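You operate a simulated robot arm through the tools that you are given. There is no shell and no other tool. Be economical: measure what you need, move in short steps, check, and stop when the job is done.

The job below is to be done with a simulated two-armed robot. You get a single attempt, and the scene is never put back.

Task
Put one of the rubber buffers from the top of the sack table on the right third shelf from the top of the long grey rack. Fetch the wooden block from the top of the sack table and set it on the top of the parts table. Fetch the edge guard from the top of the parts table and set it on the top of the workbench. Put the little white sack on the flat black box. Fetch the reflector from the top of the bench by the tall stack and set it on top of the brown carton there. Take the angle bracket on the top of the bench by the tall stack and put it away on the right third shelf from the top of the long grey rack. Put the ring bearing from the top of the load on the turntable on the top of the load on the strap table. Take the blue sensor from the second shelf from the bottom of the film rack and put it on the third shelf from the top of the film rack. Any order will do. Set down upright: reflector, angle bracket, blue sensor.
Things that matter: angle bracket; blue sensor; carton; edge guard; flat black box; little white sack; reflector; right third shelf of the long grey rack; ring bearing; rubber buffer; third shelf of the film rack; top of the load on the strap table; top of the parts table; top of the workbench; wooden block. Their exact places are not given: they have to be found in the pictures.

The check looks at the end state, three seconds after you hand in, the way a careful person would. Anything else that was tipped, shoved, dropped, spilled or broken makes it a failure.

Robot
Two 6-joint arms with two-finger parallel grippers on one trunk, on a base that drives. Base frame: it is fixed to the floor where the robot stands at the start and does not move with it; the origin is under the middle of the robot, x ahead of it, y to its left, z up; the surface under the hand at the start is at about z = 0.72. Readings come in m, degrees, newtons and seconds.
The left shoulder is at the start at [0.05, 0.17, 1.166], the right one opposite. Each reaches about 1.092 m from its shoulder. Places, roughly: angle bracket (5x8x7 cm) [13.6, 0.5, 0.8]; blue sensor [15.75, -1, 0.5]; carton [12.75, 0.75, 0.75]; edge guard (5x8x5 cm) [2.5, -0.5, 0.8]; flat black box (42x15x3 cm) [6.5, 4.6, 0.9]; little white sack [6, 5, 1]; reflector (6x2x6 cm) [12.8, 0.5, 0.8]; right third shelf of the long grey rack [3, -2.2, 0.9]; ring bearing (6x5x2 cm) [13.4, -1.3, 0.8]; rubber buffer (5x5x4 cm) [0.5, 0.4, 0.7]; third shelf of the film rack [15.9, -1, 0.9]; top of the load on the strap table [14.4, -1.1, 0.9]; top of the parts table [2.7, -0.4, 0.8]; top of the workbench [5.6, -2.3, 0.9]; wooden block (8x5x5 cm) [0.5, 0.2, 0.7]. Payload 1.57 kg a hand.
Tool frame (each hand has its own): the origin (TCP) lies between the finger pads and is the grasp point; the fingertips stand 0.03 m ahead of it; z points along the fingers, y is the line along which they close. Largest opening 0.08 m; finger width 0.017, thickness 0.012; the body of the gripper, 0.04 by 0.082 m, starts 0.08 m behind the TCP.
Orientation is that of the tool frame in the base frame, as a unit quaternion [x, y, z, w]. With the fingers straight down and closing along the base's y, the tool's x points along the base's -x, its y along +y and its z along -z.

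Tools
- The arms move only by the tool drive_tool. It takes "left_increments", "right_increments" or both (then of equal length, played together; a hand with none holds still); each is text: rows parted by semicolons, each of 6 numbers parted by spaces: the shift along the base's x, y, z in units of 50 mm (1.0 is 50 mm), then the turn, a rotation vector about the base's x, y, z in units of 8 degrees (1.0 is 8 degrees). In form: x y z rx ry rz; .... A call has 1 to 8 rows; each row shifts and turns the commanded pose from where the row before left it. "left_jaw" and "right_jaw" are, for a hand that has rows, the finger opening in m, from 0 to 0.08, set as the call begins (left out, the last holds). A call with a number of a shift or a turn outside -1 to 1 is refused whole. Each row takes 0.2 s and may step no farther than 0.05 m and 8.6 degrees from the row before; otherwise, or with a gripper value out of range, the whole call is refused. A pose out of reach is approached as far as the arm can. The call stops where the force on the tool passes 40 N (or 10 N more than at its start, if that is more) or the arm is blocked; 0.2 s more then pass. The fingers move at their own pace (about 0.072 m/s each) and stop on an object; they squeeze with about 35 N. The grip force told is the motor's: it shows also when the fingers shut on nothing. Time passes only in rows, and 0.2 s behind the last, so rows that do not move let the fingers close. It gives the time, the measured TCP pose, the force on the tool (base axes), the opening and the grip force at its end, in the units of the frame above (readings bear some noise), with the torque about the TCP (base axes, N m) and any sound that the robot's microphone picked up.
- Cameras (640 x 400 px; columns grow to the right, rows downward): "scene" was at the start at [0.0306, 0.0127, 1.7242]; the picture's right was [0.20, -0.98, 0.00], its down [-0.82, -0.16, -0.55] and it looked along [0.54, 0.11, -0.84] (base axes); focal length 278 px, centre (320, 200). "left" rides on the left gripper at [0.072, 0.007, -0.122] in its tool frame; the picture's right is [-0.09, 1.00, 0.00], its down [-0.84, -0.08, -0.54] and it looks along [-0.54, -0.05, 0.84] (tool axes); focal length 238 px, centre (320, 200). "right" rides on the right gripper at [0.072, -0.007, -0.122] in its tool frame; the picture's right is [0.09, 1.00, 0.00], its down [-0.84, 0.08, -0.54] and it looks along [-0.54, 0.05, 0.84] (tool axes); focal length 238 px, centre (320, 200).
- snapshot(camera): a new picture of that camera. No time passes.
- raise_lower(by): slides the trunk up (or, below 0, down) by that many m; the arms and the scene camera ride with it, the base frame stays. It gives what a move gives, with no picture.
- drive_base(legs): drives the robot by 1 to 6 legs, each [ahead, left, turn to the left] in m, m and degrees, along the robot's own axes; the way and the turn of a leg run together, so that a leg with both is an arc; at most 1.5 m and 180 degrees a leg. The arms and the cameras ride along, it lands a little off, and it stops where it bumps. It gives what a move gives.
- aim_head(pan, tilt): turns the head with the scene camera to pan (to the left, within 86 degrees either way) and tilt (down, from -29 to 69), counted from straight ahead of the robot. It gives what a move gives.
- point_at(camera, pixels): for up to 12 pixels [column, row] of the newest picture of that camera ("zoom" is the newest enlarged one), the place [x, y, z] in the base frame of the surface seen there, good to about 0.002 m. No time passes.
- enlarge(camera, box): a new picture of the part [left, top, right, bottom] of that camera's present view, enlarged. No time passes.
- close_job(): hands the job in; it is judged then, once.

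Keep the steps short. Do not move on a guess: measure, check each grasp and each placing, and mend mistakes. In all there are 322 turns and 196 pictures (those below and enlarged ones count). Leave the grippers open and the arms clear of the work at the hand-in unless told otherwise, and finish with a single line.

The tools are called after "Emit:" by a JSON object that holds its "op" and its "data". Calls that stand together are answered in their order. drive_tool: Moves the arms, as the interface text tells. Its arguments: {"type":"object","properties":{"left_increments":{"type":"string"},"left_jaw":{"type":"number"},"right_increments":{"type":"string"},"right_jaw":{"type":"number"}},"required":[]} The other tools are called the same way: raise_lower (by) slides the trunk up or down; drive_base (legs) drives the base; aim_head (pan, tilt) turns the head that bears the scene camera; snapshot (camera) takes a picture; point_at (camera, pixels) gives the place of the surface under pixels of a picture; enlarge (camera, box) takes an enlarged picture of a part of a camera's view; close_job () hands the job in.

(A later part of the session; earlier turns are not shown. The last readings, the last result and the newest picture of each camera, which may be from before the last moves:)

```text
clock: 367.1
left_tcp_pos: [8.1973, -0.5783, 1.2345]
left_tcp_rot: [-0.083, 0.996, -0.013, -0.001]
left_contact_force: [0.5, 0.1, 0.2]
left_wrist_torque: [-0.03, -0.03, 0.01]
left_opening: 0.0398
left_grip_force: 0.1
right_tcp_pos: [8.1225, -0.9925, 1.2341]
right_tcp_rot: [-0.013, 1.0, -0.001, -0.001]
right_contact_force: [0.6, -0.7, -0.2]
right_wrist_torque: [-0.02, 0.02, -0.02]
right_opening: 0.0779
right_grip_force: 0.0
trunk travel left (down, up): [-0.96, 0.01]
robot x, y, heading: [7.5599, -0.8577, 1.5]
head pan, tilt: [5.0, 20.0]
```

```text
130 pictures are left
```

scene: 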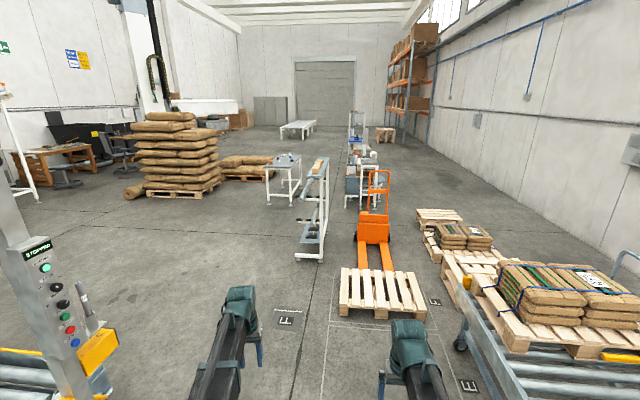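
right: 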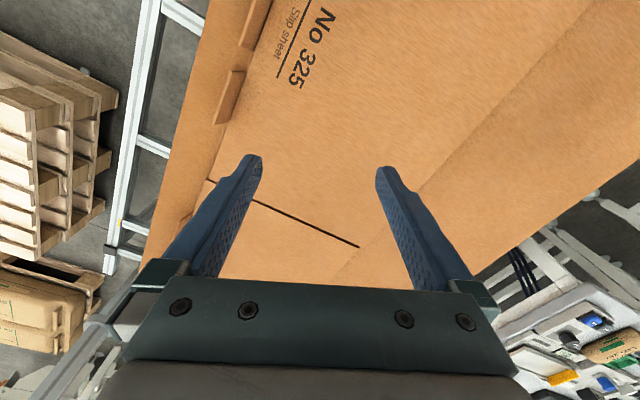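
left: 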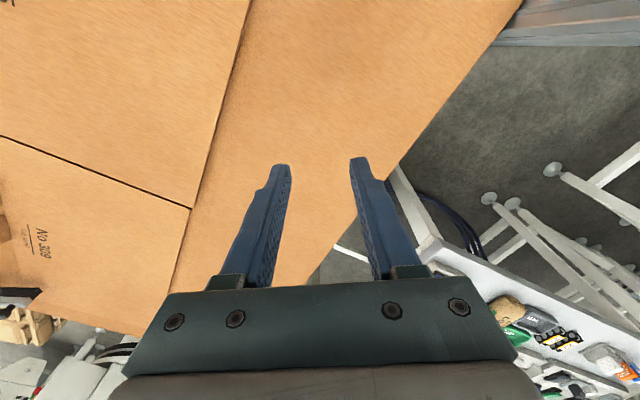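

Emit:
{"op": "enlarge", "data": {"camera": "scene", "box": [230, 100, 450, 270]}}

Emit:
{"op": "point_at", "data": {"camera": "scene", "pixels": [[320, 262], [300, 240], [328, 155], [268, 205], [300, 195], [268, 165], [385, 310], [342, 312], [375, 265], [310, 165], [220, 185], [360, 155]]}}

```text
2.35 times, centred on (340, 185) of scene
```

zoom: 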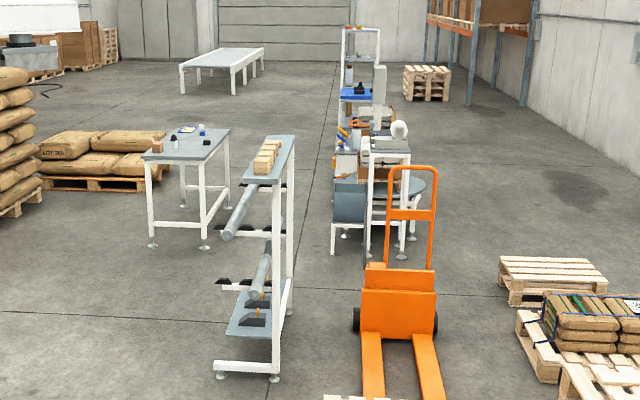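

```text
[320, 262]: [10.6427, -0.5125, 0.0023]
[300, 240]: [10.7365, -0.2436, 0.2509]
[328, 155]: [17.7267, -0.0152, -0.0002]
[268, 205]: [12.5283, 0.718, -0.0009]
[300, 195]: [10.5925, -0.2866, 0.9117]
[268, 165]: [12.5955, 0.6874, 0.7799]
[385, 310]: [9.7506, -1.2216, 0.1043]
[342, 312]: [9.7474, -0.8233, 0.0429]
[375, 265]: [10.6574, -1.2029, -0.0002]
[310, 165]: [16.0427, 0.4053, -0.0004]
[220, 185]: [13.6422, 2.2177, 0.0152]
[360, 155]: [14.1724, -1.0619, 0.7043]
```

I'll drive around the post and white shelf: forward to x≈9, left to y≈0.6, forward to x≈11.3.

Emit:
{"op": "drive_base", "data": {"legs": [[1.45, 0, -1.5], [0, 1.45, 0], [1.15, 0, 0], [1.15, 0, 0]]}}

Emit:
{"op": "aim_head", "data": {"pan": -15, "tilt": 25}}

Emit:
{"op": "snapshot", "data": {"camera": "scene"}}

```text
clock: 392.0
left_tcp_pos: [11.9311, 0.9748, 1.2347]
left_tcp_rot: [-0.091, 0.996, -0.012, 0.0]
left_contact_force: [-0.2, 0.5, 1.0]
left_wrist_torque: [0.02, 0.0, 0.01]
left_opening: 0.0401
left_grip_force: 0.2
right_tcp_pos: [11.8625, 0.5587, 1.2347]
right_tcp_rot: [-0.023, 1.0, -0.001, -0.002]
right_contact_force: [0.9, -0.1, 0.1]
right_wrist_torque: [0.0, 0.01, -0.01]
right_opening: 0.0782
right_grip_force: 0.0
trunk travel left (down, up): [-0.96, 0.01]
robot x, y, heading: [11.2975, 0.6802, 2.6]
head pan, tilt: [5.0, 20.0]
```

```text
clock: 392.8
left_tcp_pos: [11.9306, 0.9741, 1.2341]
left_tcp_rot: [-0.09, 0.996, -0.013, 0.001]
left_contact_force: [1.3, 0.3, 1.0]
left_wrist_torque: [-0.02, 0.0, 0.02]
left_opening: 0.0399
left_grip_force: 0.0
right_tcp_pos: [11.8622, 0.5593, 1.2352]
right_tcp_rot: [-0.023, 1.0, -0.001, 0.0]
right_contact_force: [-0.8, -0.1, 0.3]
right_wrist_torque: [0.03, -0.02, 0.01]
right_opening: 0.0779
right_grip_force: 0.0
trunk travel left (down, up): [-0.96, 0.01]
robot x, y, heading: [11.2966, 0.6841, 2.4]
head pan, tilt: [-15.0, 25.0]
```

```text
128 pictures are left
```

scene: 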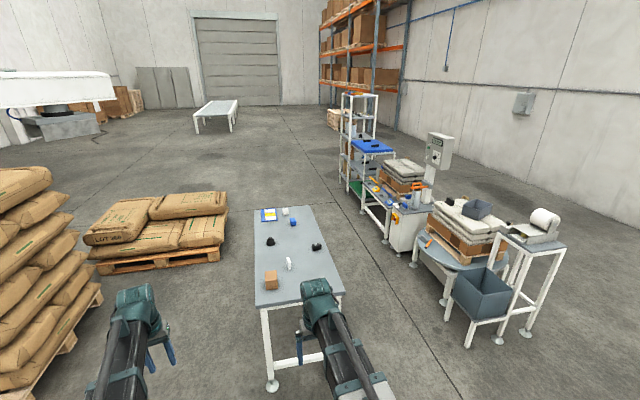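

Emit:
{"op": "enlarge", "data": {"camera": "scene", "box": [240, 195, 350, 310]}}

Emit:
{"op": "point_at", "data": {"camera": "scene", "pixels": [[256, 302], [344, 295], [314, 206], [257, 208], [270, 280], [289, 263], [317, 245], [271, 240], [447, 318], [498, 340], [412, 262], [358, 210]]}}

Emit:
{"op": "enlarge", "data": {"camera": "scene", "box": [330, 85, 570, 345]}}

```text
3.48 times, centred on (295, 252) of scene
```

zoom: 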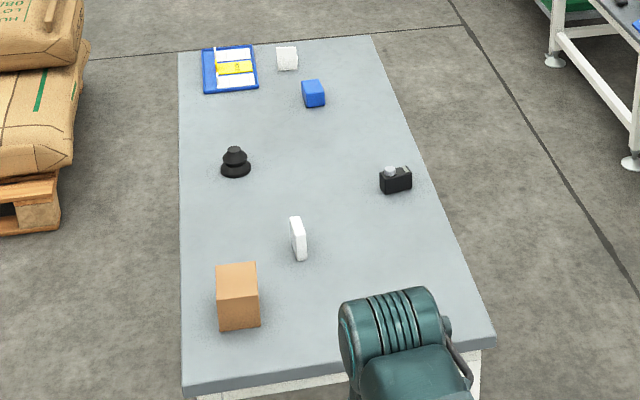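

```text
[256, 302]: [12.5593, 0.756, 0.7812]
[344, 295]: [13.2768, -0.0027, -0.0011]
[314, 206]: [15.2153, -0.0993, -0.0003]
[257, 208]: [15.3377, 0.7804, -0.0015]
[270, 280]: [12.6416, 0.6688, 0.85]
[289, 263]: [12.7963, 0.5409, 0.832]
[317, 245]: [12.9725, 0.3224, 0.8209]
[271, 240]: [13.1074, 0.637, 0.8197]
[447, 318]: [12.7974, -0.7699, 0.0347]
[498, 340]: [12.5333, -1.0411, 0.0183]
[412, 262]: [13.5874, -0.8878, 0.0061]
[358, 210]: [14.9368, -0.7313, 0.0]
```

```text
1.54 times, centred on (450, 215) of scene
```

zoom: 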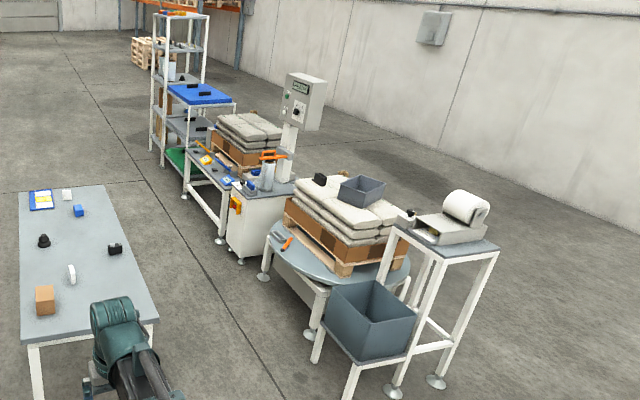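

I'll measure the carton, reflector, bracket and the other items.

Emit:
{"op": "enlarge", "data": {"camera": "scene", "box": [250, 200, 335, 255]}}

```text
7.27 times, centred on (292, 228) of scene
```

zoom: 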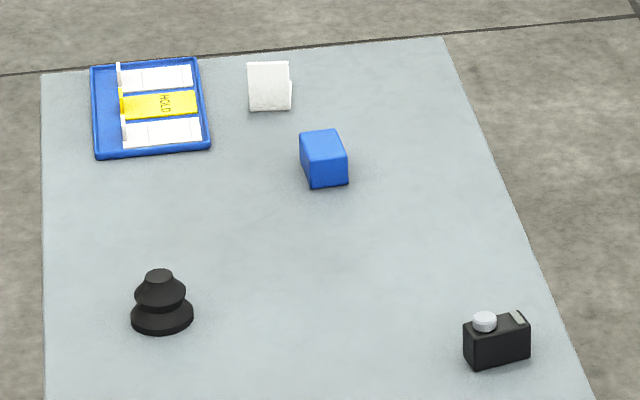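

Emit:
{"op": "point_at", "data": {"camera": "zoom", "pixels": [[270, 65], [268, 85], [268, 100], [290, 100], [250, 105], [322, 138], [325, 185], [160, 275], [497, 320], [442, 40], [45, 75], [590, 395]]}}

Emit:
{"op": "drive_base", "data": {"legs": [[0.82, 0.03, -2.4]]}}

Emit:
{"op": "aim_head", "data": {"pan": 0, "tilt": 50}}

Emit:
{"op": "snapshot", "data": {"camera": "scene"}}

```text
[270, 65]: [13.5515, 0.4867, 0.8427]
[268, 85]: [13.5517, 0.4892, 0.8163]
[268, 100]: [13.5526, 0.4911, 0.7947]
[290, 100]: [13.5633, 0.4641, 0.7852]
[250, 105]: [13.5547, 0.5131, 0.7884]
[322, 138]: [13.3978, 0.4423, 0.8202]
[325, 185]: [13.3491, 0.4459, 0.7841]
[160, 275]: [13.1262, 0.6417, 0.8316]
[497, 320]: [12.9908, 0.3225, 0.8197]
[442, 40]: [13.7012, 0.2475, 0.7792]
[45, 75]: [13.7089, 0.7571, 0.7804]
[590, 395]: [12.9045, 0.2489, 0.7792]
```

```text
clock: 397.1
left_tcp_pos: [12.7584, 0.9912, 1.2341]
left_tcp_rot: [-0.067, 0.998, -0.012, 0.0]
left_contact_force: [-0.1, -0.7, 0.7]
left_wrist_torque: [-0.03, 0.03, 0.01]
left_opening: 0.04
left_grip_force: 0.1
right_tcp_pos: [12.6712, 0.5786, 1.2341]
right_tcp_rot: [0.001, 1.0, -0.001, 0.0]
right_contact_force: [0.2, -0.2, -0.5]
right_wrist_torque: [0.0, 0.05, 0.0]
right_opening: 0.0779
right_grip_force: 0.1
trunk travel left (down, up): [-0.96, 0.01]
robot x, y, heading: [12.1162, 0.7301, 0.0]
head pan, tilt: [-15.0, 25.0]
```

```text
clock: 398.0
left_tcp_pos: [12.759, 0.9925, 1.2355]
left_tcp_rot: [-0.068, 0.998, -0.012, 0.0]
left_contact_force: [0.3, -0.1, 0.0]
left_wrist_torque: [0.02, 0.0, 0.0]
left_opening: 0.0398
left_grip_force: 0.0
right_tcp_pos: [12.6716, 0.5802, 1.2342]
right_tcp_rot: [0.0, 1.0, -0.001, -0.001]
right_contact_force: [0.6, 0.5, -0.7]
right_wrist_torque: [-0.02, -0.01, 0.0]
right_opening: 0.0779
right_grip_force: 0.0
trunk travel left (down, up): [-0.96, 0.01]
robot x, y, heading: [12.1133, 0.7293, -0.1]
head pan, tilt: [0.0, 50.0]
```

```text
124 pictures are left
```

scene: 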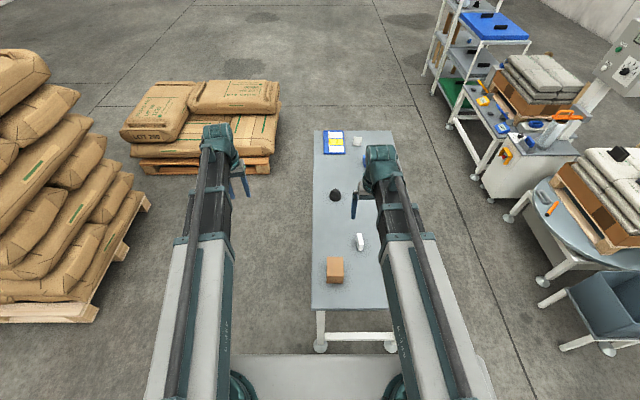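

Emit:
{"op": "enlarge", "data": {"camera": "scene", "box": [310, 215, 390, 295]}}

```text
5.00 times, centred on (350, 255) of scene
```

zoom: 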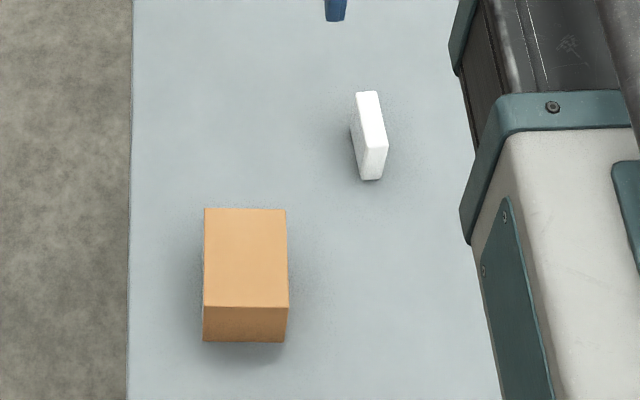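

Emit:
{"op": "point_at", "data": {"camera": "zoom", "pixels": [[208, 213], [283, 213], [206, 303], [286, 303], [206, 338], [245, 255], [359, 94], [377, 94], [366, 147], [385, 147], [375, 175], [354, 135]]}}

```text
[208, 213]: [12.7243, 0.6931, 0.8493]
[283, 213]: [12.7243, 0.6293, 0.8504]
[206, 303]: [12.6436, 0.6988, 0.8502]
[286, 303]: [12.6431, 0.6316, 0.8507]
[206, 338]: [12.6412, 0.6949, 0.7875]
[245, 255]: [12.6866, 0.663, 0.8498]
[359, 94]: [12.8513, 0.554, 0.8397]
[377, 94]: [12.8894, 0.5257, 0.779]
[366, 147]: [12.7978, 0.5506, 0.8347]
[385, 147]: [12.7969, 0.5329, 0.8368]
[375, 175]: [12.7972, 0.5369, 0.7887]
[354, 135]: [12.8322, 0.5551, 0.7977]
```

The carton is centred at (12.684, 0.664), top 0.850. The reflector is centred at (12.825, 0.5425), top 0.84, thin along y. I'll move the right hand above it and lower to hover.

Emit:
{"op": "drive_tool", "data": {"right_increments": "0.77 -0.19 0 0 0 0.1; 0.77 -0.19 0 0 0 0.1; 0.77 -0.19 0 0 0 0.1; 0.77 -0.19 0 0 0 0; 0 0 0 0 0 0", "right_jaw": 0.05}}

Emit:
{"op": "raise_lower", "data": {"by": -0.33}}

Emit:
{"op": "snapshot", "data": {"camera": "right"}}

```text
clock: 399.2
left_tcp_pos: [12.7571, 0.9917, 1.234]
left_tcp_rot: [-0.067, 0.998, -0.013, -0.001]
left_contact_force: [-0.1, 0.7, -0.5]
left_wrist_torque: [0.03, -0.04, 0.02]
left_opening: 0.0397
left_grip_force: 0.0
right_tcp_pos: [12.8254, 0.5406, 1.2338]
right_tcp_rot: [-0.02, 1.0, -0.001, -0.001]
right_contact_force: [0.4, 1.0, -0.6]
right_wrist_torque: [0.02, -0.01, 0.0]
right_opening: 0.0499
right_grip_force: 0.0
trunk travel left (down, up): [-0.96, 0.01]
robot x, y, heading: [12.1167, 0.7305, 0.1]
head pan, tilt: [0.0, 50.0]
```

```text
clock: 402.5
left_tcp_pos: [12.7602, 0.9922, 0.9058]
left_tcp_rot: [-0.068, 0.998, -0.012, 0.0]
left_contact_force: [0.4, 0.4, 1.1]
left_wrist_torque: [0.02, 0.02, 0.0]
left_opening: 0.0403
left_grip_force: 0.0
right_tcp_pos: [12.8262, 0.5414, 0.9044]
right_tcp_rot: [-0.02, 1.0, -0.001, 0.0]
right_contact_force: [0.4, -0.2, -0.4]
right_wrist_torque: [-0.01, 0.03, 0.02]
right_opening: 0.0502
right_grip_force: 0.0
trunk travel left (down, up): [-0.63, 0.34]
robot x, y, heading: [12.115, 0.7308, 0.1]
head pan, tilt: [0.0, 50.0]
```

```text
122 pictures are left
```

right: 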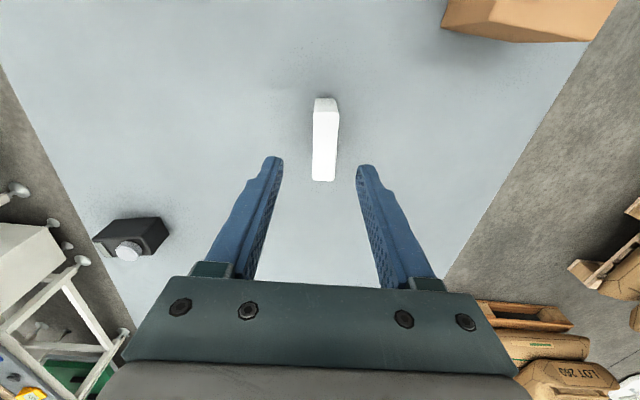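

Emit:
{"op": "point_at", "data": {"camera": "right", "pixels": [[316, 120], [338, 120], [314, 175], [334, 177], [326, 145], [325, 100]]}}

Emit:
{"op": "raise_lower", "data": {"by": -0.082}}

Emit:
{"op": "drive_tool", "data": {"right_increments": "0 0 0 0 0 0; 0 0 0 0 0 0; 0 0 0 0 0 0; 0 0 0 0 0 0", "right_jaw": 0}}

```text
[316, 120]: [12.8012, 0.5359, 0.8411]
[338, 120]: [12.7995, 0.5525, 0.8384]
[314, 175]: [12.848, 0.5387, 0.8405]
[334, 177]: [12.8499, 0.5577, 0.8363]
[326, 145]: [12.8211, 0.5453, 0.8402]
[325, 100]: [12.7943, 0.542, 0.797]
```

```text
clock: 403.7
left_tcp_pos: [12.7591, 0.9913, 0.8225]
left_tcp_rot: [-0.068, 0.998, -0.012, 0.0]
left_contact_force: [-0.2, 0.3, -0.6]
left_wrist_torque: [0.01, -0.02, 0.0]
left_opening: 0.04
left_grip_force: 0.1
right_tcp_pos: [12.825, 0.5412, 0.8225]
right_tcp_rot: [-0.02, 1.0, -0.001, -0.001]
right_contact_force: [0.0, 0.6, 0.2]
right_wrist_torque: [0.02, 0.01, -0.03]
right_opening: 0.05
right_grip_force: 0.1
trunk travel left (down, up): [-0.548, 0.422]
robot x, y, heading: [12.1137, 0.7321, -0.2]
head pan, tilt: [0.0, 50.0]
```

```text
clock: 404.7
left_tcp_pos: [12.7588, 0.9901, 0.8224]
left_tcp_rot: [-0.069, 0.998, -0.012, 0.0]
left_contact_force: [0.2, 0.4, -0.1]
left_wrist_torque: [0.01, 0.0, -0.01]
left_opening: 0.04
left_grip_force: 0.1
right_tcp_pos: [12.8268, 0.5398, 0.8224]
right_tcp_rot: [-0.02, 1.0, -0.001, -0.001]
right_contact_force: [0.6, -0.8, 1.3]
right_wrist_torque: [0.01, -0.02, 0.0]
right_opening: 0.0191
right_grip_force: 33.1
trunk travel left (down, up): [-0.548, 0.422]
robot x, y, heading: [12.1133, 0.7258, 0.2]
head pan, tilt: [0.0, 50.0]
```

Gripped (0.019). I'll lift and move over the carton.

Emit:
{"op": "raise_lower", "data": {"by": 0.13}}

Emit:
{"op": "drive_tool", "data": {"right_increments": "-0.56 0.49 0 0 0 0; -0.56 0.49 0 0 0 0; -0.56 0.49 0 0 0 0; -0.56 0.49 0 0 0 0; -0.56 0.49 0 0 0 0; 0 0 0 0 0 0"}}

Emit:
{"op": "snapshot", "data": {"camera": "right"}}

```text
clock: 406.2
left_tcp_pos: [12.7589, 0.9912, 0.953]
left_tcp_rot: [-0.068, 0.998, -0.012, 0.0]
left_contact_force: [0.4, -0.2, 0.2]
left_wrist_torque: [0.0, -0.03, 0.02]
left_opening: 0.04
left_grip_force: 0.2
right_tcp_pos: [12.8259, 0.5398, 0.9515]
right_tcp_rot: [-0.021, 1.0, 0.0, -0.001]
right_contact_force: [-0.4, 0.7, 0.0]
right_wrist_torque: [-0.03, -0.01, 0.01]
right_opening: 0.0194
right_grip_force: 33.0
trunk travel left (down, up): [-0.678, 0.292]
robot x, y, heading: [12.115, 0.7299, -0.1]
head pan, tilt: [0.0, 50.0]
```

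```text
clock: 407.6
left_tcp_pos: [12.7584, 0.9919, 0.9524]
left_tcp_rot: [-0.068, 0.998, -0.013, 0.0]
left_contact_force: [0.1, -0.2, -0.8]
left_wrist_torque: [-0.02, 0.0, 0.0]
left_opening: 0.0401
left_grip_force: 0.0
right_tcp_pos: [12.6867, 0.663, 0.9526]
right_tcp_rot: [-0.02, 1.0, -0.001, -0.001]
right_contact_force: [-0.8, 0.1, 0.2]
right_wrist_torque: [0.01, -0.01, 0.0]
right_opening: 0.0193
right_grip_force: 33.2
trunk travel left (down, up): [-0.678, 0.292]
robot x, y, heading: [12.1134, 0.7311, -0.2]
head pan, tilt: [0.0, 50.0]
```

```text
121 pictures are left
```

right: 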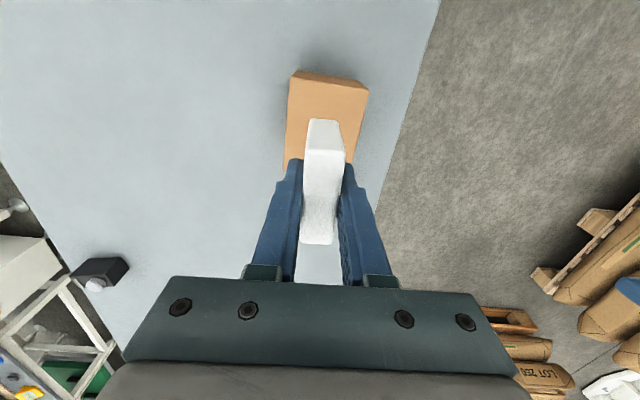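

Emit:
{"op": "raise_lower", "data": {"by": -0.054}}

Emit:
{"op": "snapshot", "data": {"camera": "right"}}

```text
clock: 408.6
left_tcp_pos: [12.7587, 0.9912, 0.8994]
left_tcp_rot: [-0.068, 0.998, -0.012, 0.001]
left_contact_force: [-0.5, 0.3, 1.1]
left_wrist_torque: [0.0, 0.03, 0.01]
left_opening: 0.04
left_grip_force: 0.1
right_tcp_pos: [12.6854, 0.6618, 0.8981]
right_tcp_rot: [-0.02, 1.0, -0.001, -0.001]
right_contact_force: [0.5, 0.0, -0.3]
right_wrist_torque: [0.01, 0.0, -0.01]
right_opening: 0.0192
right_grip_force: 33.7
trunk travel left (down, up): [-0.624, 0.346]
robot x, y, heading: [12.1123, 0.7261, -0.1]
head pan, tilt: [0.0, 50.0]
```

```text
120 pictures are left
```

right: 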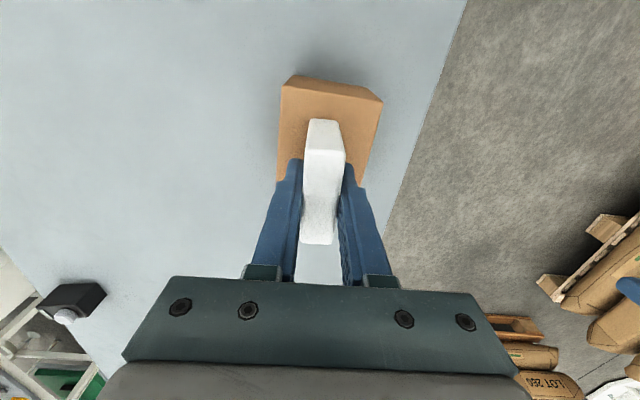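

Emit:
{"op": "raise_lower", "data": {"by": -0.005}}

Emit:
{"op": "drive_tool", "data": {"right_increments": "0 0 0 0 0 0; 0 0 0 0 0 0; 0 0 0 0 0 0", "right_jaw": 0.045}}

Emit:
{"op": "raise_lower", "data": {"by": 0.15}}

Emit:
{"op": "snapshot", "data": {"camera": "right"}}

```text
clock: 409.1
left_tcp_pos: [12.7578, 0.991, 0.8931]
left_tcp_rot: [-0.068, 0.998, -0.012, 0.0]
left_contact_force: [0.9, 0.0, 0.4]
left_wrist_torque: [0.01, 0.0, 0.02]
left_opening: 0.0402
left_grip_force: 0.1
right_tcp_pos: [12.6866, 0.6623, 0.8939]
right_tcp_rot: [-0.021, 1.0, -0.001, -0.001]
right_contact_force: [-0.3, -0.2, -1.2]
right_wrist_torque: [0.0, 0.0, -0.03]
right_opening: 0.019
right_grip_force: 33.3
trunk travel left (down, up): [-0.619, 0.351]
robot x, y, heading: [12.1161, 0.7276, -0.1]
head pan, tilt: [0.0, 50.0]
```

```text
clock: 409.9
left_tcp_pos: [12.7592, 0.9909, 0.893]
left_tcp_rot: [-0.067, 0.998, -0.012, 0.0]
left_contact_force: [0.1, 0.2, 0.4]
left_wrist_torque: [-0.03, 0.01, -0.01]
left_opening: 0.0402
left_grip_force: 0.1
right_tcp_pos: [12.6869, 0.6615, 0.8939]
right_tcp_rot: [-0.021, 1.0, -0.001, -0.001]
right_contact_force: [1.4, -0.2, -0.1]
right_wrist_torque: [0.01, -0.04, 0.0]
right_opening: 0.0447
right_grip_force: 0.2
trunk travel left (down, up): [-0.619, 0.351]
robot x, y, heading: [12.1158, 0.7327, -0.1]
head pan, tilt: [0.0, 50.0]
```

```text
clock: 411.7
left_tcp_pos: [12.7586, 0.9903, 1.0437]
left_tcp_rot: [-0.068, 0.998, -0.012, 0.001]
left_contact_force: [0.0, 0.0, 0.4]
left_wrist_torque: [0.03, -0.02, -0.01]
left_opening: 0.04
left_grip_force: 0.1
right_tcp_pos: [12.686, 0.6617, 1.0437]
right_tcp_rot: [-0.02, 1.0, -0.001, -0.001]
right_contact_force: [-0.4, 0.4, -0.2]
right_wrist_torque: [0.05, -0.03, -0.01]
right_opening: 0.0451
right_grip_force: 0.0
trunk travel left (down, up): [-0.769, 0.201]
robot x, y, heading: [12.1132, 0.7252, 0.0]
head pan, tilt: [0.0, 50.0]
```

```text
119 pictures are left
```

right: 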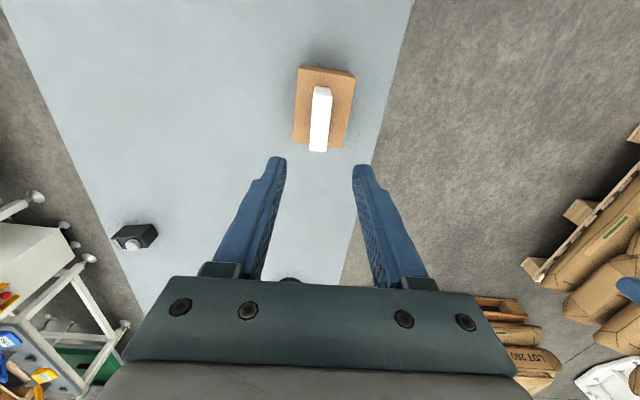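

The reflector stands on the carton. Next is the ring bearing. I'll raise, back off slightly, and strafe right into the lane between the bench and turntable.

Emit:
{"op": "raise_lower", "data": {"by": 0.19}}

Emit:
{"op": "drive_base", "data": {"legs": [[-0.12, 0, 0], [0, -0.95, 0]]}}

Emit:
{"op": "aim_head", "data": {"pan": -35, "tilt": 35}}

Emit:
{"op": "snapshot", "data": {"camera": "scene"}}

```text
clock: 413.8
left_tcp_pos: [12.7583, 0.9914, 1.2321]
left_tcp_rot: [-0.068, 0.998, -0.012, 0.0]
left_contact_force: [0.1, 0.1, 0.5]
left_wrist_torque: [-0.01, 0.02, 0.02]
left_opening: 0.0399
left_grip_force: 0.1
right_tcp_pos: [12.6852, 0.6622, 1.234]
right_tcp_rot: [-0.019, 1.0, -0.001, -0.001]
right_contact_force: [-0.5, 0.1, 0.7]
right_wrist_torque: [0.04, -0.01, -0.01]
right_opening: 0.0449
right_grip_force: 0.1
trunk travel left (down, up): [-0.959, 0.011]
robot x, y, heading: [12.1113, 0.7304, 0.0]
head pan, tilt: [0.0, 50.0]
```

```text
clock: 419.5
left_tcp_pos: [12.6341, 0.0559, 1.2341]
left_tcp_rot: [-0.066, 0.998, -0.013, 0.0]
left_contact_force: [0.8, -0.8, -0.9]
left_wrist_torque: [0.02, -0.03, 0.04]
left_opening: 0.0398
left_grip_force: 0.0
right_tcp_pos: [12.5588, -0.2723, 1.2335]
right_tcp_rot: [-0.017, 1.0, -0.001, 0.0]
right_contact_force: [-0.1, -0.5, 0.6]
right_wrist_torque: [-0.03, 0.0, -0.04]
right_opening: 0.045
right_grip_force: 0.1
trunk travel left (down, up): [-0.959, 0.011]
robot x, y, heading: [11.9871, -0.2001, -0.3]
head pan, tilt: [0.0, 50.0]
```

```text
clock: 420.5
left_tcp_pos: [12.6348, 0.0563, 1.2339]
left_tcp_rot: [-0.066, 0.998, -0.013, 0.0]
left_contact_force: [0.7, 0.2, -0.1]
left_wrist_torque: [0.02, 0.02, -0.01]
left_opening: 0.0404
left_grip_force: 0.0
right_tcp_pos: [12.5588, -0.2727, 1.2347]
right_tcp_rot: [-0.017, 1.0, -0.001, -0.001]
right_contact_force: [0.8, 0.4, 0.6]
right_wrist_torque: [0.0, 0.0, 0.02]
right_opening: 0.0451
right_grip_force: 0.1
trunk travel left (down, up): [-0.959, 0.011]
robot x, y, heading: [11.9897, -0.2048, -0.3]
head pan, tilt: [-35.0, 35.0]
```

```text
118 pictures are left
```

scene: 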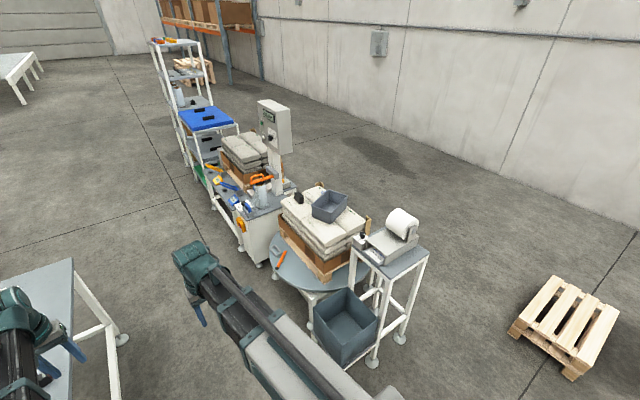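

Emit:
{"op": "enlarge", "data": {"camera": "scene", "box": [200, 90, 440, 290]}}

Emit:
{"op": "point_at", "data": {"camera": "scene", "pixels": [[298, 197], [320, 235], [330, 205], [355, 215], [282, 215], [265, 175], [245, 145], [275, 115], [290, 150], [240, 250], [262, 265], [210, 115]]}}

```text
2.00 times, centred on (320, 190) of scene
```

zoom: 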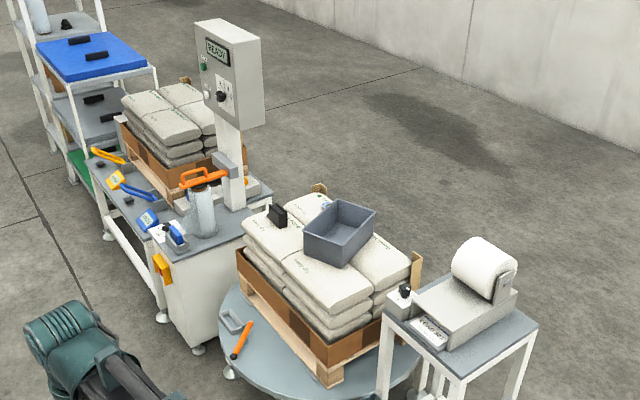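

```text
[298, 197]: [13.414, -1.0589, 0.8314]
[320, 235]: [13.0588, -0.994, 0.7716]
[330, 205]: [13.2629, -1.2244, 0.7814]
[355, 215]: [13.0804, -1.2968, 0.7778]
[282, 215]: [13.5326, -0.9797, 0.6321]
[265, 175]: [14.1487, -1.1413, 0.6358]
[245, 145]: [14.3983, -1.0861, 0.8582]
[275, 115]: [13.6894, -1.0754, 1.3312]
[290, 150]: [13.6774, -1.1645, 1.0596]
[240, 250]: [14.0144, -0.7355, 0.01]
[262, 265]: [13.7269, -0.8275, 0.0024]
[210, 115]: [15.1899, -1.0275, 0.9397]
```

I'll drive along the lane to x≈13.3 and turn to face -y.

Emit:
{"op": "drive_base", "data": {"legs": [[1.3, 0, 0], [0, 0, -90]]}}

Emit:
{"op": "aim_head", "data": {"pan": 0, "tilt": 45}}

Emit:
{"op": "snapshot", "data": {"camera": "scene"}}

```text
clock: 431.1
left_tcp_pos: [13.5573, -0.8746, 1.2326]
left_tcp_rot: [0.671, 0.741, -0.009, -0.01]
left_contact_force: [-0.5, 0.2, -0.5]
left_wrist_torque: [-0.01, 0.03, 0.0]
left_opening: 0.0401
left_grip_force: 0.1
right_tcp_pos: [13.2308, -0.7888, 1.2343]
right_tcp_rot: [0.706, 0.708, 0.0, -0.001]
right_contact_force: [0.2, 0.8, -0.3]
right_wrist_torque: [0.02, -0.04, -0.03]
right_opening: 0.045
right_grip_force: 0.1
trunk travel left (down, up): [-0.959, 0.011]
robot x, y, heading: [13.3201, -0.2192, -92.1]
head pan, tilt: [-35.0, 35.0]
```

```text
clock: 432.1
left_tcp_pos: [13.5591, -0.874, 1.2324]
left_tcp_rot: [0.671, 0.741, -0.009, -0.009]
left_contact_force: [-0.4, -1.0, 0.5]
left_wrist_torque: [0.0, 0.0, 0.01]
left_opening: 0.0401
left_grip_force: 0.0
right_tcp_pos: [13.2319, -0.7877, 1.2337]
right_tcp_rot: [0.706, 0.708, 0.0, -0.001]
right_contact_force: [0.0, 0.8, 0.9]
right_wrist_torque: [0.03, 0.03, 0.01]
right_opening: 0.0451
right_grip_force: 0.1
trunk travel left (down, up): [-0.959, 0.011]
robot x, y, heading: [13.3156, -0.2205, -92.1]
head pan, tilt: [0.0, 45.0]
```

```text
116 pictures are left
```

scene: 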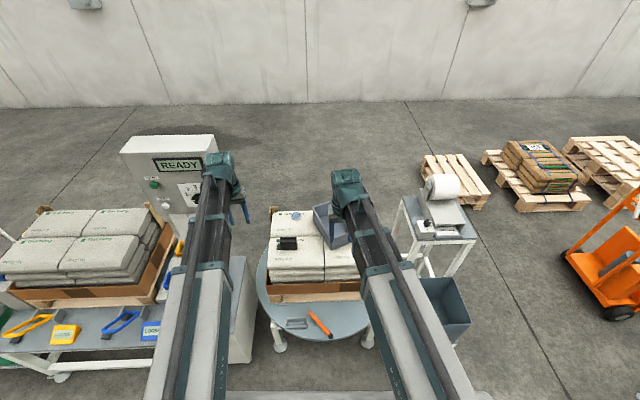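

Emit:
{"op": "enlarge", "data": {"camera": "scene", "box": [255, 195, 365, 305]}}

Emit:
{"op": "enlarge", "data": {"camera": "scene", "box": [0, 130, 250, 360]}}

```text
3.64 times, centred on (310, 250) of scene
```

zoom: 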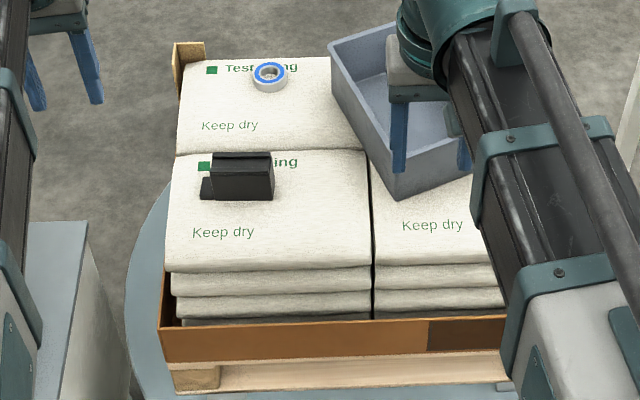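

```text
1.74 times, centred on (125, 245) of scene
```

zoom: 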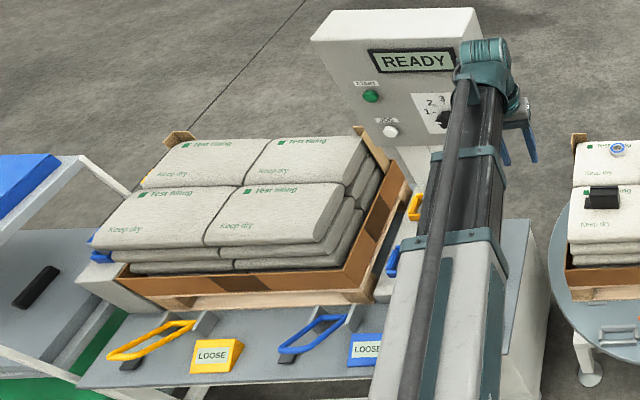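

Emit:
{"op": "point_at", "data": {"camera": "scene", "pixels": [[296, 214], [291, 216], [301, 216], [295, 219], [295, 212], [285, 222], [320, 228], [300, 240], [110, 222], [60, 222], [55, 250], [110, 250]]}}

Emit:
{"op": "enlarge", "data": {"camera": "scene", "box": [280, 203, 312, 227]}}

```text
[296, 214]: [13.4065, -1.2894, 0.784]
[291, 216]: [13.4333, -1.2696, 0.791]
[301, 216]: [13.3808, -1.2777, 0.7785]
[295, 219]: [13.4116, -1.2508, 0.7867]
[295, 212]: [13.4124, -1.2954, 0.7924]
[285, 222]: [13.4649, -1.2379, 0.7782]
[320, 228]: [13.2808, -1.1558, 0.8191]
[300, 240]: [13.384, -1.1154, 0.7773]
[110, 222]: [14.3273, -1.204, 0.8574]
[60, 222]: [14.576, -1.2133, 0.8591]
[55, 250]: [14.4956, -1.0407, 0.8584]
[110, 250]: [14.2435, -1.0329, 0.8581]
```

```text
16.00 times, centred on (296, 215) of scene
```

zoom: 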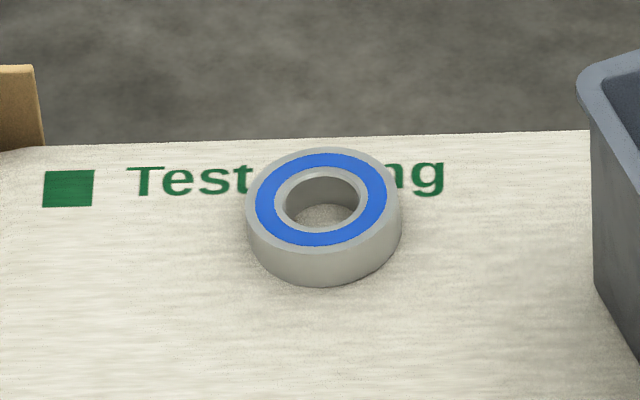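

Emit:
{"op": "point_at", "data": {"camera": "zoom", "pixels": [[255, 205], [392, 205], [320, 154], [322, 240], [322, 215], [320, 275], [420, 220], [200, 250]]}}

```text
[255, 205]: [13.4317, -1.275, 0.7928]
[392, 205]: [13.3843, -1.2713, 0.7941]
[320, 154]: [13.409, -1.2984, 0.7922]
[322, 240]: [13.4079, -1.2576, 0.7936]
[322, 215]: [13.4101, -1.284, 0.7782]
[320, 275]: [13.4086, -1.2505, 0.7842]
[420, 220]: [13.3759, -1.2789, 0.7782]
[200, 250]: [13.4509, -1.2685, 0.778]
```

The bearing is centred at (13.408, -1.277), top 0.793, on a sack at 0.778. I'll drive 0.15 ahead with heading correction and retract the left hand.

Emit:
{"op": "drive_tool", "data": {"left_increments": "-0.2 0.9 0 0 0 0; -0.2 0.9 0 0 0 0; -0.2 0.9 0 0 0 0; -0.2 0.9 0 0 0 0; 0 0 0 0 0 0"}}

Emit:
{"op": "drive_base", "data": {"legs": [[0.16, 0, 2]]}}

```text
clock: 433.3
left_tcp_pos: [13.5182, -0.6945, 1.2329]
left_tcp_rot: [0.67, 0.742, -0.008, -0.009]
left_contact_force: [-0.4, 0.0, 0.5]
left_wrist_torque: [0.01, -0.02, 0.0]
left_opening: 0.0397
left_grip_force: 0.1
right_tcp_pos: [13.2317, -0.7905, 1.2331]
right_tcp_rot: [0.706, 0.708, 0.0, -0.001]
right_contact_force: [-0.3, -0.9, 0.9]
right_wrist_torque: [-0.03, 0.0, 0.0]
right_opening: 0.0452
right_grip_force: 0.0
trunk travel left (down, up): [-0.959, 0.011]
robot x, y, heading: [13.3191, -0.2226, -92.1]
head pan, tilt: [0.0, 45.0]
```

```text
clock: 434.7
left_tcp_pos: [13.5324, -0.8453, 1.2341]
left_tcp_rot: [0.657, 0.754, -0.009, -0.009]
left_contact_force: [-0.3, 0.0, 0.3]
left_wrist_torque: [0.02, 0.02, -0.03]
left_opening: 0.0399
left_grip_force: 0.1
right_tcp_pos: [13.25, -0.9519, 1.2324]
right_tcp_rot: [0.693, 0.721, 0.001, -0.002]
right_contact_force: [-0.3, -1.0, -0.1]
right_wrist_torque: [0.0, -0.02, 0.02]
right_opening: 0.045
right_grip_force: 0.2
trunk travel left (down, up): [-0.959, 0.011]
robot x, y, heading: [13.3147, -0.3767, -90.2]
head pan, tilt: [0.0, 45.0]
```

Emit:
{"op": "drive_tool", "data": {"right_increments": "0.395 -0.8125 0 0 0 0; 0.395 -0.8125 0 0 0 0; 0.395 -0.8125 0 0 0 0; 0.395 -0.8125 0 0 0 0; 0.395 -0.8125 0 0 0 0; 0.395 -0.8125 0 0 0 0; 0.395 -0.8125 0 0 0 0; 0.395 -0.8125 0 0 0 0", "right_jaw": 0.07}}

Emit:
{"op": "raise_lower", "data": {"by": -0.34}}

Emit:
{"op": "snapshot", "data": {"camera": "right"}}

Emit:
{"op": "snapshot", "data": {"camera": "scene"}}

```text
clock: 436.5
left_tcp_pos: [13.5315, -0.8446, 1.2336]
left_tcp_rot: [0.657, 0.754, -0.008, -0.009]
left_contact_force: [0.4, 0.2, 0.3]
left_wrist_torque: [0.02, 0.0, 0.0]
left_opening: 0.04
left_grip_force: 0.1
right_tcp_pos: [13.4022, -1.2625, 1.2336]
right_tcp_rot: [0.693, 0.721, -0.001, 0.0]
right_contact_force: [-0.5, 0.1, -0.8]
right_wrist_torque: [0.0, 0.01, 0.0]
right_opening: 0.0701
right_grip_force: 0.0
right hand out of reach, approached as far as the arm can: row 8
trunk travel left (down, up): [-0.959, 0.011]
robot x, y, heading: [13.3146, -0.3759, -90.3]
head pan, tilt: [0.0, 45.0]
```

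```text
clock: 439.8
left_tcp_pos: [13.5319, -0.8452, 0.8934]
left_tcp_rot: [0.657, 0.754, -0.009, -0.008]
left_contact_force: [-0.1, -0.5, -0.3]
left_wrist_torque: [0.03, -0.03, 0.02]
left_opening: 0.04
left_grip_force: 0.1
right_tcp_pos: [13.4018, -1.2612, 0.8936]
right_tcp_rot: [0.693, 0.721, -0.001, -0.001]
right_contact_force: [-0.4, 0.0, 0.6]
right_wrist_torque: [-0.03, -0.02, -0.01]
right_opening: 0.0702
right_grip_force: 0.1
trunk travel left (down, up): [-0.619, 0.351]
robot x, y, heading: [13.3178, -0.3744, -89.9]
head pan, tilt: [0.0, 45.0]
```

```text
112 pictures are left
```

right: 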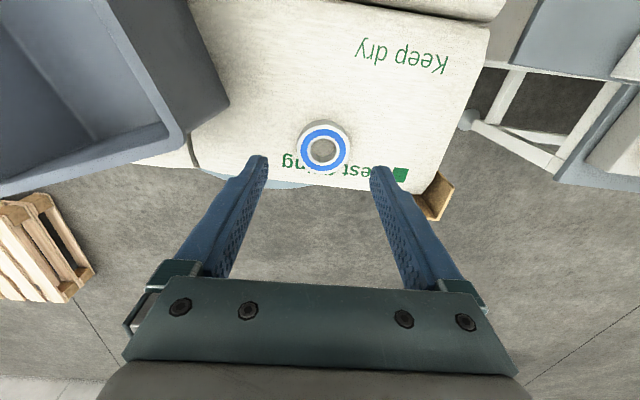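

```text
111 pictures are left
```

scene: 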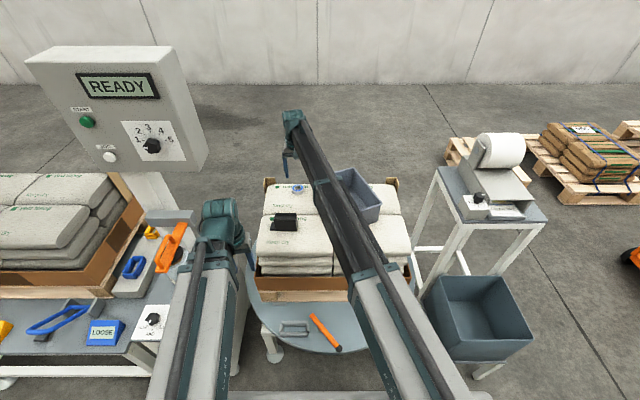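

The reach limit leaves the hand 1.6 cm short. I'll check where the turntable's front edge is before nudging the base.

Emit:
{"op": "point_at", "data": {"camera": "scene", "pixels": [[320, 348], [272, 360], [250, 290], [150, 320], [240, 330], [355, 392], [130, 365]]}}

Emit:
{"op": "point_at", "data": {"camera": "right", "pixels": [[302, 148], [346, 148], [323, 127], [324, 168], [323, 148], [225, 95], [165, 120]]}}

```text
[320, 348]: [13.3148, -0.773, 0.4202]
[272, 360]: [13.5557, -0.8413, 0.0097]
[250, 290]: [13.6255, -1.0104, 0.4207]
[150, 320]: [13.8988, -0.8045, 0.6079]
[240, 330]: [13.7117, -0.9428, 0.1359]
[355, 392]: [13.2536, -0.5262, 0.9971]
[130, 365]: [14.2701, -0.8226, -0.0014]
```

```text
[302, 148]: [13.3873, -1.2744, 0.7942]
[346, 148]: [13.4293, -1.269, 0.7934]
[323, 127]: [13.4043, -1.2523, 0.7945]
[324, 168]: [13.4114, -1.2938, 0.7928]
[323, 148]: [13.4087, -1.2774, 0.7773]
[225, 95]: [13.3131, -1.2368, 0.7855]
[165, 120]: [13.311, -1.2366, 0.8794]
```

I'll raise 5 cm, nudge the base 2 cm ahead, then re-centre.

Emit:
{"op": "raise_lower", "data": {"by": 0.05}}

Emit:
{"op": "drive_base", "data": {"legs": [[0.022, 0, 0]]}}

```text
clock: 440.7
left_tcp_pos: [13.531, -0.8442, 0.9436]
left_tcp_rot: [0.657, 0.754, -0.008, -0.009]
left_contact_force: [0.2, 1.1, 0.2]
left_wrist_torque: [-0.02, -0.02, -0.01]
left_opening: 0.0399
left_grip_force: 0.1
right_tcp_pos: [13.4017, -1.2613, 0.9437]
right_tcp_rot: [0.693, 0.721, -0.001, 0.0]
right_contact_force: [-1.0, -0.8, 0.0]
right_wrist_torque: [0.01, 0.0, 0.03]
right_opening: 0.07
right_grip_force: 0.1
trunk travel left (down, up): [-0.669, 0.301]
robot x, y, heading: [13.3183, -0.3783, -90.2]
head pan, tilt: [0.0, 45.0]
```

```text
clock: 441.5
left_tcp_pos: [13.5336, -0.8678, 0.9424]
left_tcp_rot: [0.657, 0.754, -0.008, -0.009]
left_contact_force: [0.5, -0.4, 0.2]
left_wrist_torque: [-0.03, 0.02, 0.02]
left_opening: 0.04
left_grip_force: 0.0
right_tcp_pos: [13.4029, -1.2847, 0.9426]
right_tcp_rot: [0.693, 0.721, -0.001, -0.001]
right_contact_force: [0.7, 0.3, 0.0]
right_wrist_torque: [0.03, 0.0, 0.01]
right_opening: 0.0699
right_grip_force: 0.0
trunk travel left (down, up): [-0.669, 0.301]
robot x, y, heading: [13.313, -0.401, -90.2]
head pan, tilt: [0.0, 45.0]
```

Emit:
{"op": "drive_tool", "data": {"right_increments": "0.1 0.2 0 0 0 0; 0 0 0 0 0 0", "right_jaw": 0.066}}

Emit:
{"op": "raise_lower", "data": {"by": -0.1}}

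Emit:
{"op": "snapshot", "data": {"camera": "right"}}

```text
clock: 442.1
left_tcp_pos: [13.5323, -0.8665, 0.9432]
left_tcp_rot: [0.657, 0.754, -0.009, -0.008]
left_contact_force: [-0.8, 0.2, 0.5]
left_wrist_torque: [-0.01, 0.01, 0.01]
left_opening: 0.04
left_grip_force: 0.0
right_tcp_pos: [13.408, -1.2733, 0.9438]
right_tcp_rot: [0.693, 0.721, -0.001, -0.001]
right_contact_force: [0.6, 0.9, 0.5]
right_wrist_torque: [0.02, 0.04, -0.01]
right_opening: 0.0658
right_grip_force: 0.0
trunk travel left (down, up): [-0.669, 0.301]
robot x, y, heading: [13.3166, -0.4016, -89.9]
head pan, tilt: [0.0, 45.0]
```

```text
clock: 443.4
left_tcp_pos: [13.5313, -0.8666, 0.8439]
left_tcp_rot: [0.657, 0.754, -0.01, -0.008]
left_contact_force: [0.6, -0.4, 0.3]
left_wrist_torque: [0.02, 0.01, -0.01]
left_opening: 0.0402
left_grip_force: 0.2
right_tcp_pos: [13.4075, -1.2738, 0.8438]
right_tcp_rot: [0.693, 0.721, 0.0, -0.001]
right_contact_force: [-1.0, 0.0, -0.4]
right_wrist_torque: [-0.03, 0.01, 0.0]
right_opening: 0.0658
right_grip_force: 0.2
trunk travel left (down, up): [-0.569, 0.401]
robot x, y, heading: [13.316, -0.4023, -90.0]
head pan, tilt: [0.0, 45.0]
```

```text
110 pictures are left
```

right: 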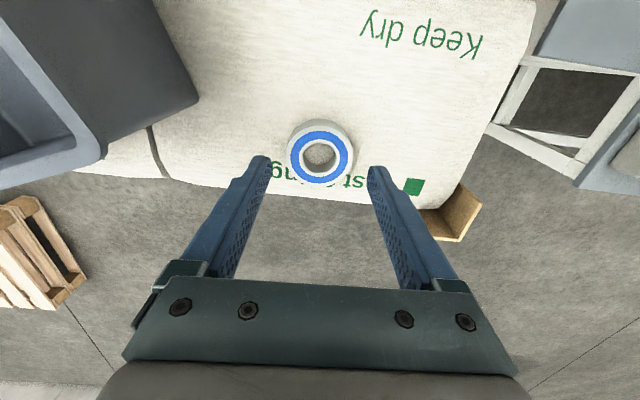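

Centred. I'll lower 3.2 cm more so the tips sit just above the sack, then close.

Emit:
{"op": "raise_lower", "data": {"by": -0.032}}

Emit:
{"op": "drive_tool", "data": {"right_increments": "0 0 0 0 0 0; 0 0 0 0 0 0; 0 0 0 0 0 0; 0 0 0 0 0 0", "right_jaw": 0}}

Emit:
{"op": "raise_lower", "data": {"by": 0.1}}

Emit:
{"op": "snapshot", "data": {"camera": "right"}}

```text
clock: 444.2
left_tcp_pos: [13.5321, -0.8664, 0.8112]
left_tcp_rot: [0.656, 0.754, -0.008, -0.008]
left_contact_force: [0.4, 0.3, 0.1]
left_wrist_torque: [0.02, 0.0, 0.0]
left_opening: 0.0399
left_grip_force: 0.0
right_tcp_pos: [13.4077, -1.2738, 0.8115]
right_tcp_rot: [0.693, 0.721, -0.001, -0.001]
right_contact_force: [-0.7, 0.2, 0.3]
right_wrist_torque: [-0.02, -0.02, 0.04]
right_opening: 0.0658
right_grip_force: 0.0
trunk travel left (down, up): [-0.537, 0.433]
robot x, y, heading: [13.3159, -0.4021, -90.0]
head pan, tilt: [0.0, 45.0]
```

```text
clock: 445.2
left_tcp_pos: [13.5319, -0.866, 0.8126]
left_tcp_rot: [0.657, 0.754, -0.008, -0.008]
left_contact_force: [0.3, -0.1, 0.6]
left_wrist_torque: [-0.01, 0.03, 0.02]
left_opening: 0.0399
left_grip_force: 0.1
right_tcp_pos: [13.4073, -1.2757, 0.8118]
right_tcp_rot: [0.693, 0.721, -0.001, -0.001]
right_contact_force: [-0.8, -0.8, 2.0]
right_wrist_torque: [-0.04, 0.07, 0.01]
right_opening: 0.0508
right_grip_force: 34.7
trunk travel left (down, up): [-0.537, 0.433]
robot x, y, heading: [13.3158, -0.4014, -90.0]
head pan, tilt: [0.0, 45.0]
```

```text
clock: 446.6
left_tcp_pos: [13.5312, -0.8675, 0.9108]
left_tcp_rot: [0.656, 0.754, -0.009, -0.009]
left_contact_force: [-0.1, -0.1, -0.8]
left_wrist_torque: [-0.04, -0.02, 0.01]
left_opening: 0.0398
left_grip_force: 0.1
right_tcp_pos: [13.4082, -1.2747, 0.9103]
right_tcp_rot: [0.693, 0.721, 0.0, -0.001]
right_contact_force: [-0.9, -1.0, -2.0]
right_wrist_torque: [-0.01, 0.02, 0.01]
right_opening: 0.0508
right_grip_force: 34.8
trunk travel left (down, up): [-0.637, 0.333]
robot x, y, heading: [13.3144, -0.3987, -90.0]
head pan, tilt: [0.0, 45.0]
```

```text
109 pictures are left
```

right: 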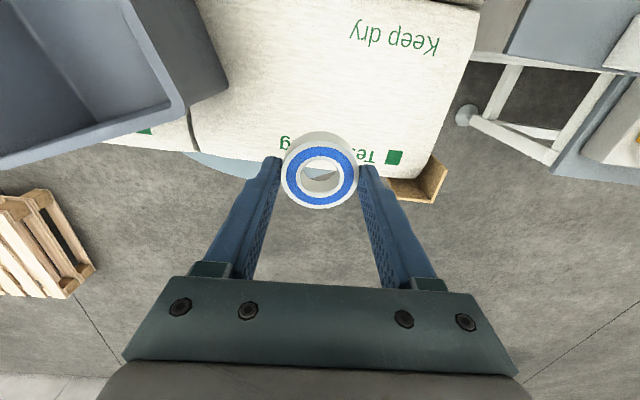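

Gripped (0.051). I'll raise, retract the right hand, back up, and strafe left to the strap table.

Emit:
{"op": "raise_lower", "data": {"by": 0.3}}

Emit:
{"op": "drive_tool", "data": {"right_increments": "-0.4 0.88 0 0 0 0; -0.4 0.88 0 0 0 0; -0.4 0.88 0 0 0 0; -0.4 0.88 0 0 0 0; -0.4 0.88 0 0 0 0; -0.4 0.88 0 0 0 0; -0.4 0.88 0 0 0 0; -0.4 0.88 0 0 0 0"}}

Emit:
{"op": "drive_base", "data": {"legs": [[-0.16, 0, 0], [0, 1.15, 0]]}}

Emit:
{"op": "snapshot", "data": {"camera": "scene"}}

```text
clock: 449.6
left_tcp_pos: [13.5319, -0.8669, 1.2121]
left_tcp_rot: [0.657, 0.754, -0.008, -0.009]
left_contact_force: [-0.3, 0.4, 0.5]
left_wrist_torque: [-0.02, -0.03, -0.03]
left_opening: 0.0402
left_grip_force: 0.0
right_tcp_pos: [13.4072, -1.2746, 1.2117]
right_tcp_rot: [0.693, 0.721, 0.0, -0.001]
right_contact_force: [-0.8, -0.1, -1.0]
right_wrist_torque: [-0.06, 0.01, -0.02]
right_opening: 0.0511
right_grip_force: 35.1
trunk travel left (down, up): [-0.937, 0.033]
robot x, y, heading: [13.3126, -0.399, -90.1]
head pan, tilt: [0.0, 45.0]
```

```text
clock: 451.4
left_tcp_pos: [13.5319, -0.8649, 1.2119]
left_tcp_rot: [0.657, 0.754, -0.008, -0.009]
left_contact_force: [0.0, -0.3, 0.4]
left_wrist_torque: [-0.03, -0.03, 0.02]
left_opening: 0.0401
left_grip_force: 0.0
right_tcp_pos: [13.2475, -0.9192, 1.2124]
right_tcp_rot: [0.693, 0.721, -0.001, 0.0]
right_contact_force: [-0.2, 0.0, -2.0]
right_wrist_torque: [-0.01, 0.01, -0.02]
right_opening: 0.0507
right_grip_force: 35.0
trunk travel left (down, up): [-0.937, 0.033]
robot x, y, heading: [13.3152, -0.4022, -90.1]
head pan, tilt: [0.0, 45.0]
```

```text
clock: 458.1
left_tcp_pos: [14.6676, -0.7024, 1.2121]
left_tcp_rot: [0.655, 0.756, -0.008, -0.008]
left_contact_force: [0.3, -0.1, -0.2]
left_wrist_torque: [0.04, 0.01, -0.02]
left_opening: 0.0398
left_grip_force: 0.1
right_tcp_pos: [14.3857, -0.7586, 1.2109]
right_tcp_rot: [0.69, 0.723, -0.001, -0.001]
right_contact_force: [-0.2, 0.0, -0.9]
right_wrist_torque: [0.0, 0.01, 0.01]
right_opening: 0.0507
right_grip_force: 34.9
trunk travel left (down, up): [-0.937, 0.033]
robot x, y, heading: [14.4522, -0.2389, -89.9]
head pan, tilt: [0.0, 45.0]
```

```text
108 pictures are left
```

scene: 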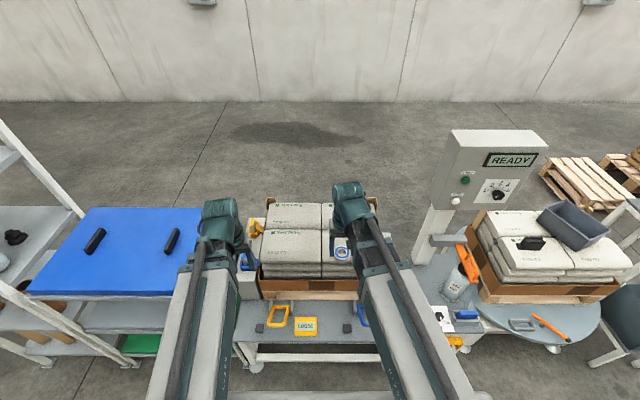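

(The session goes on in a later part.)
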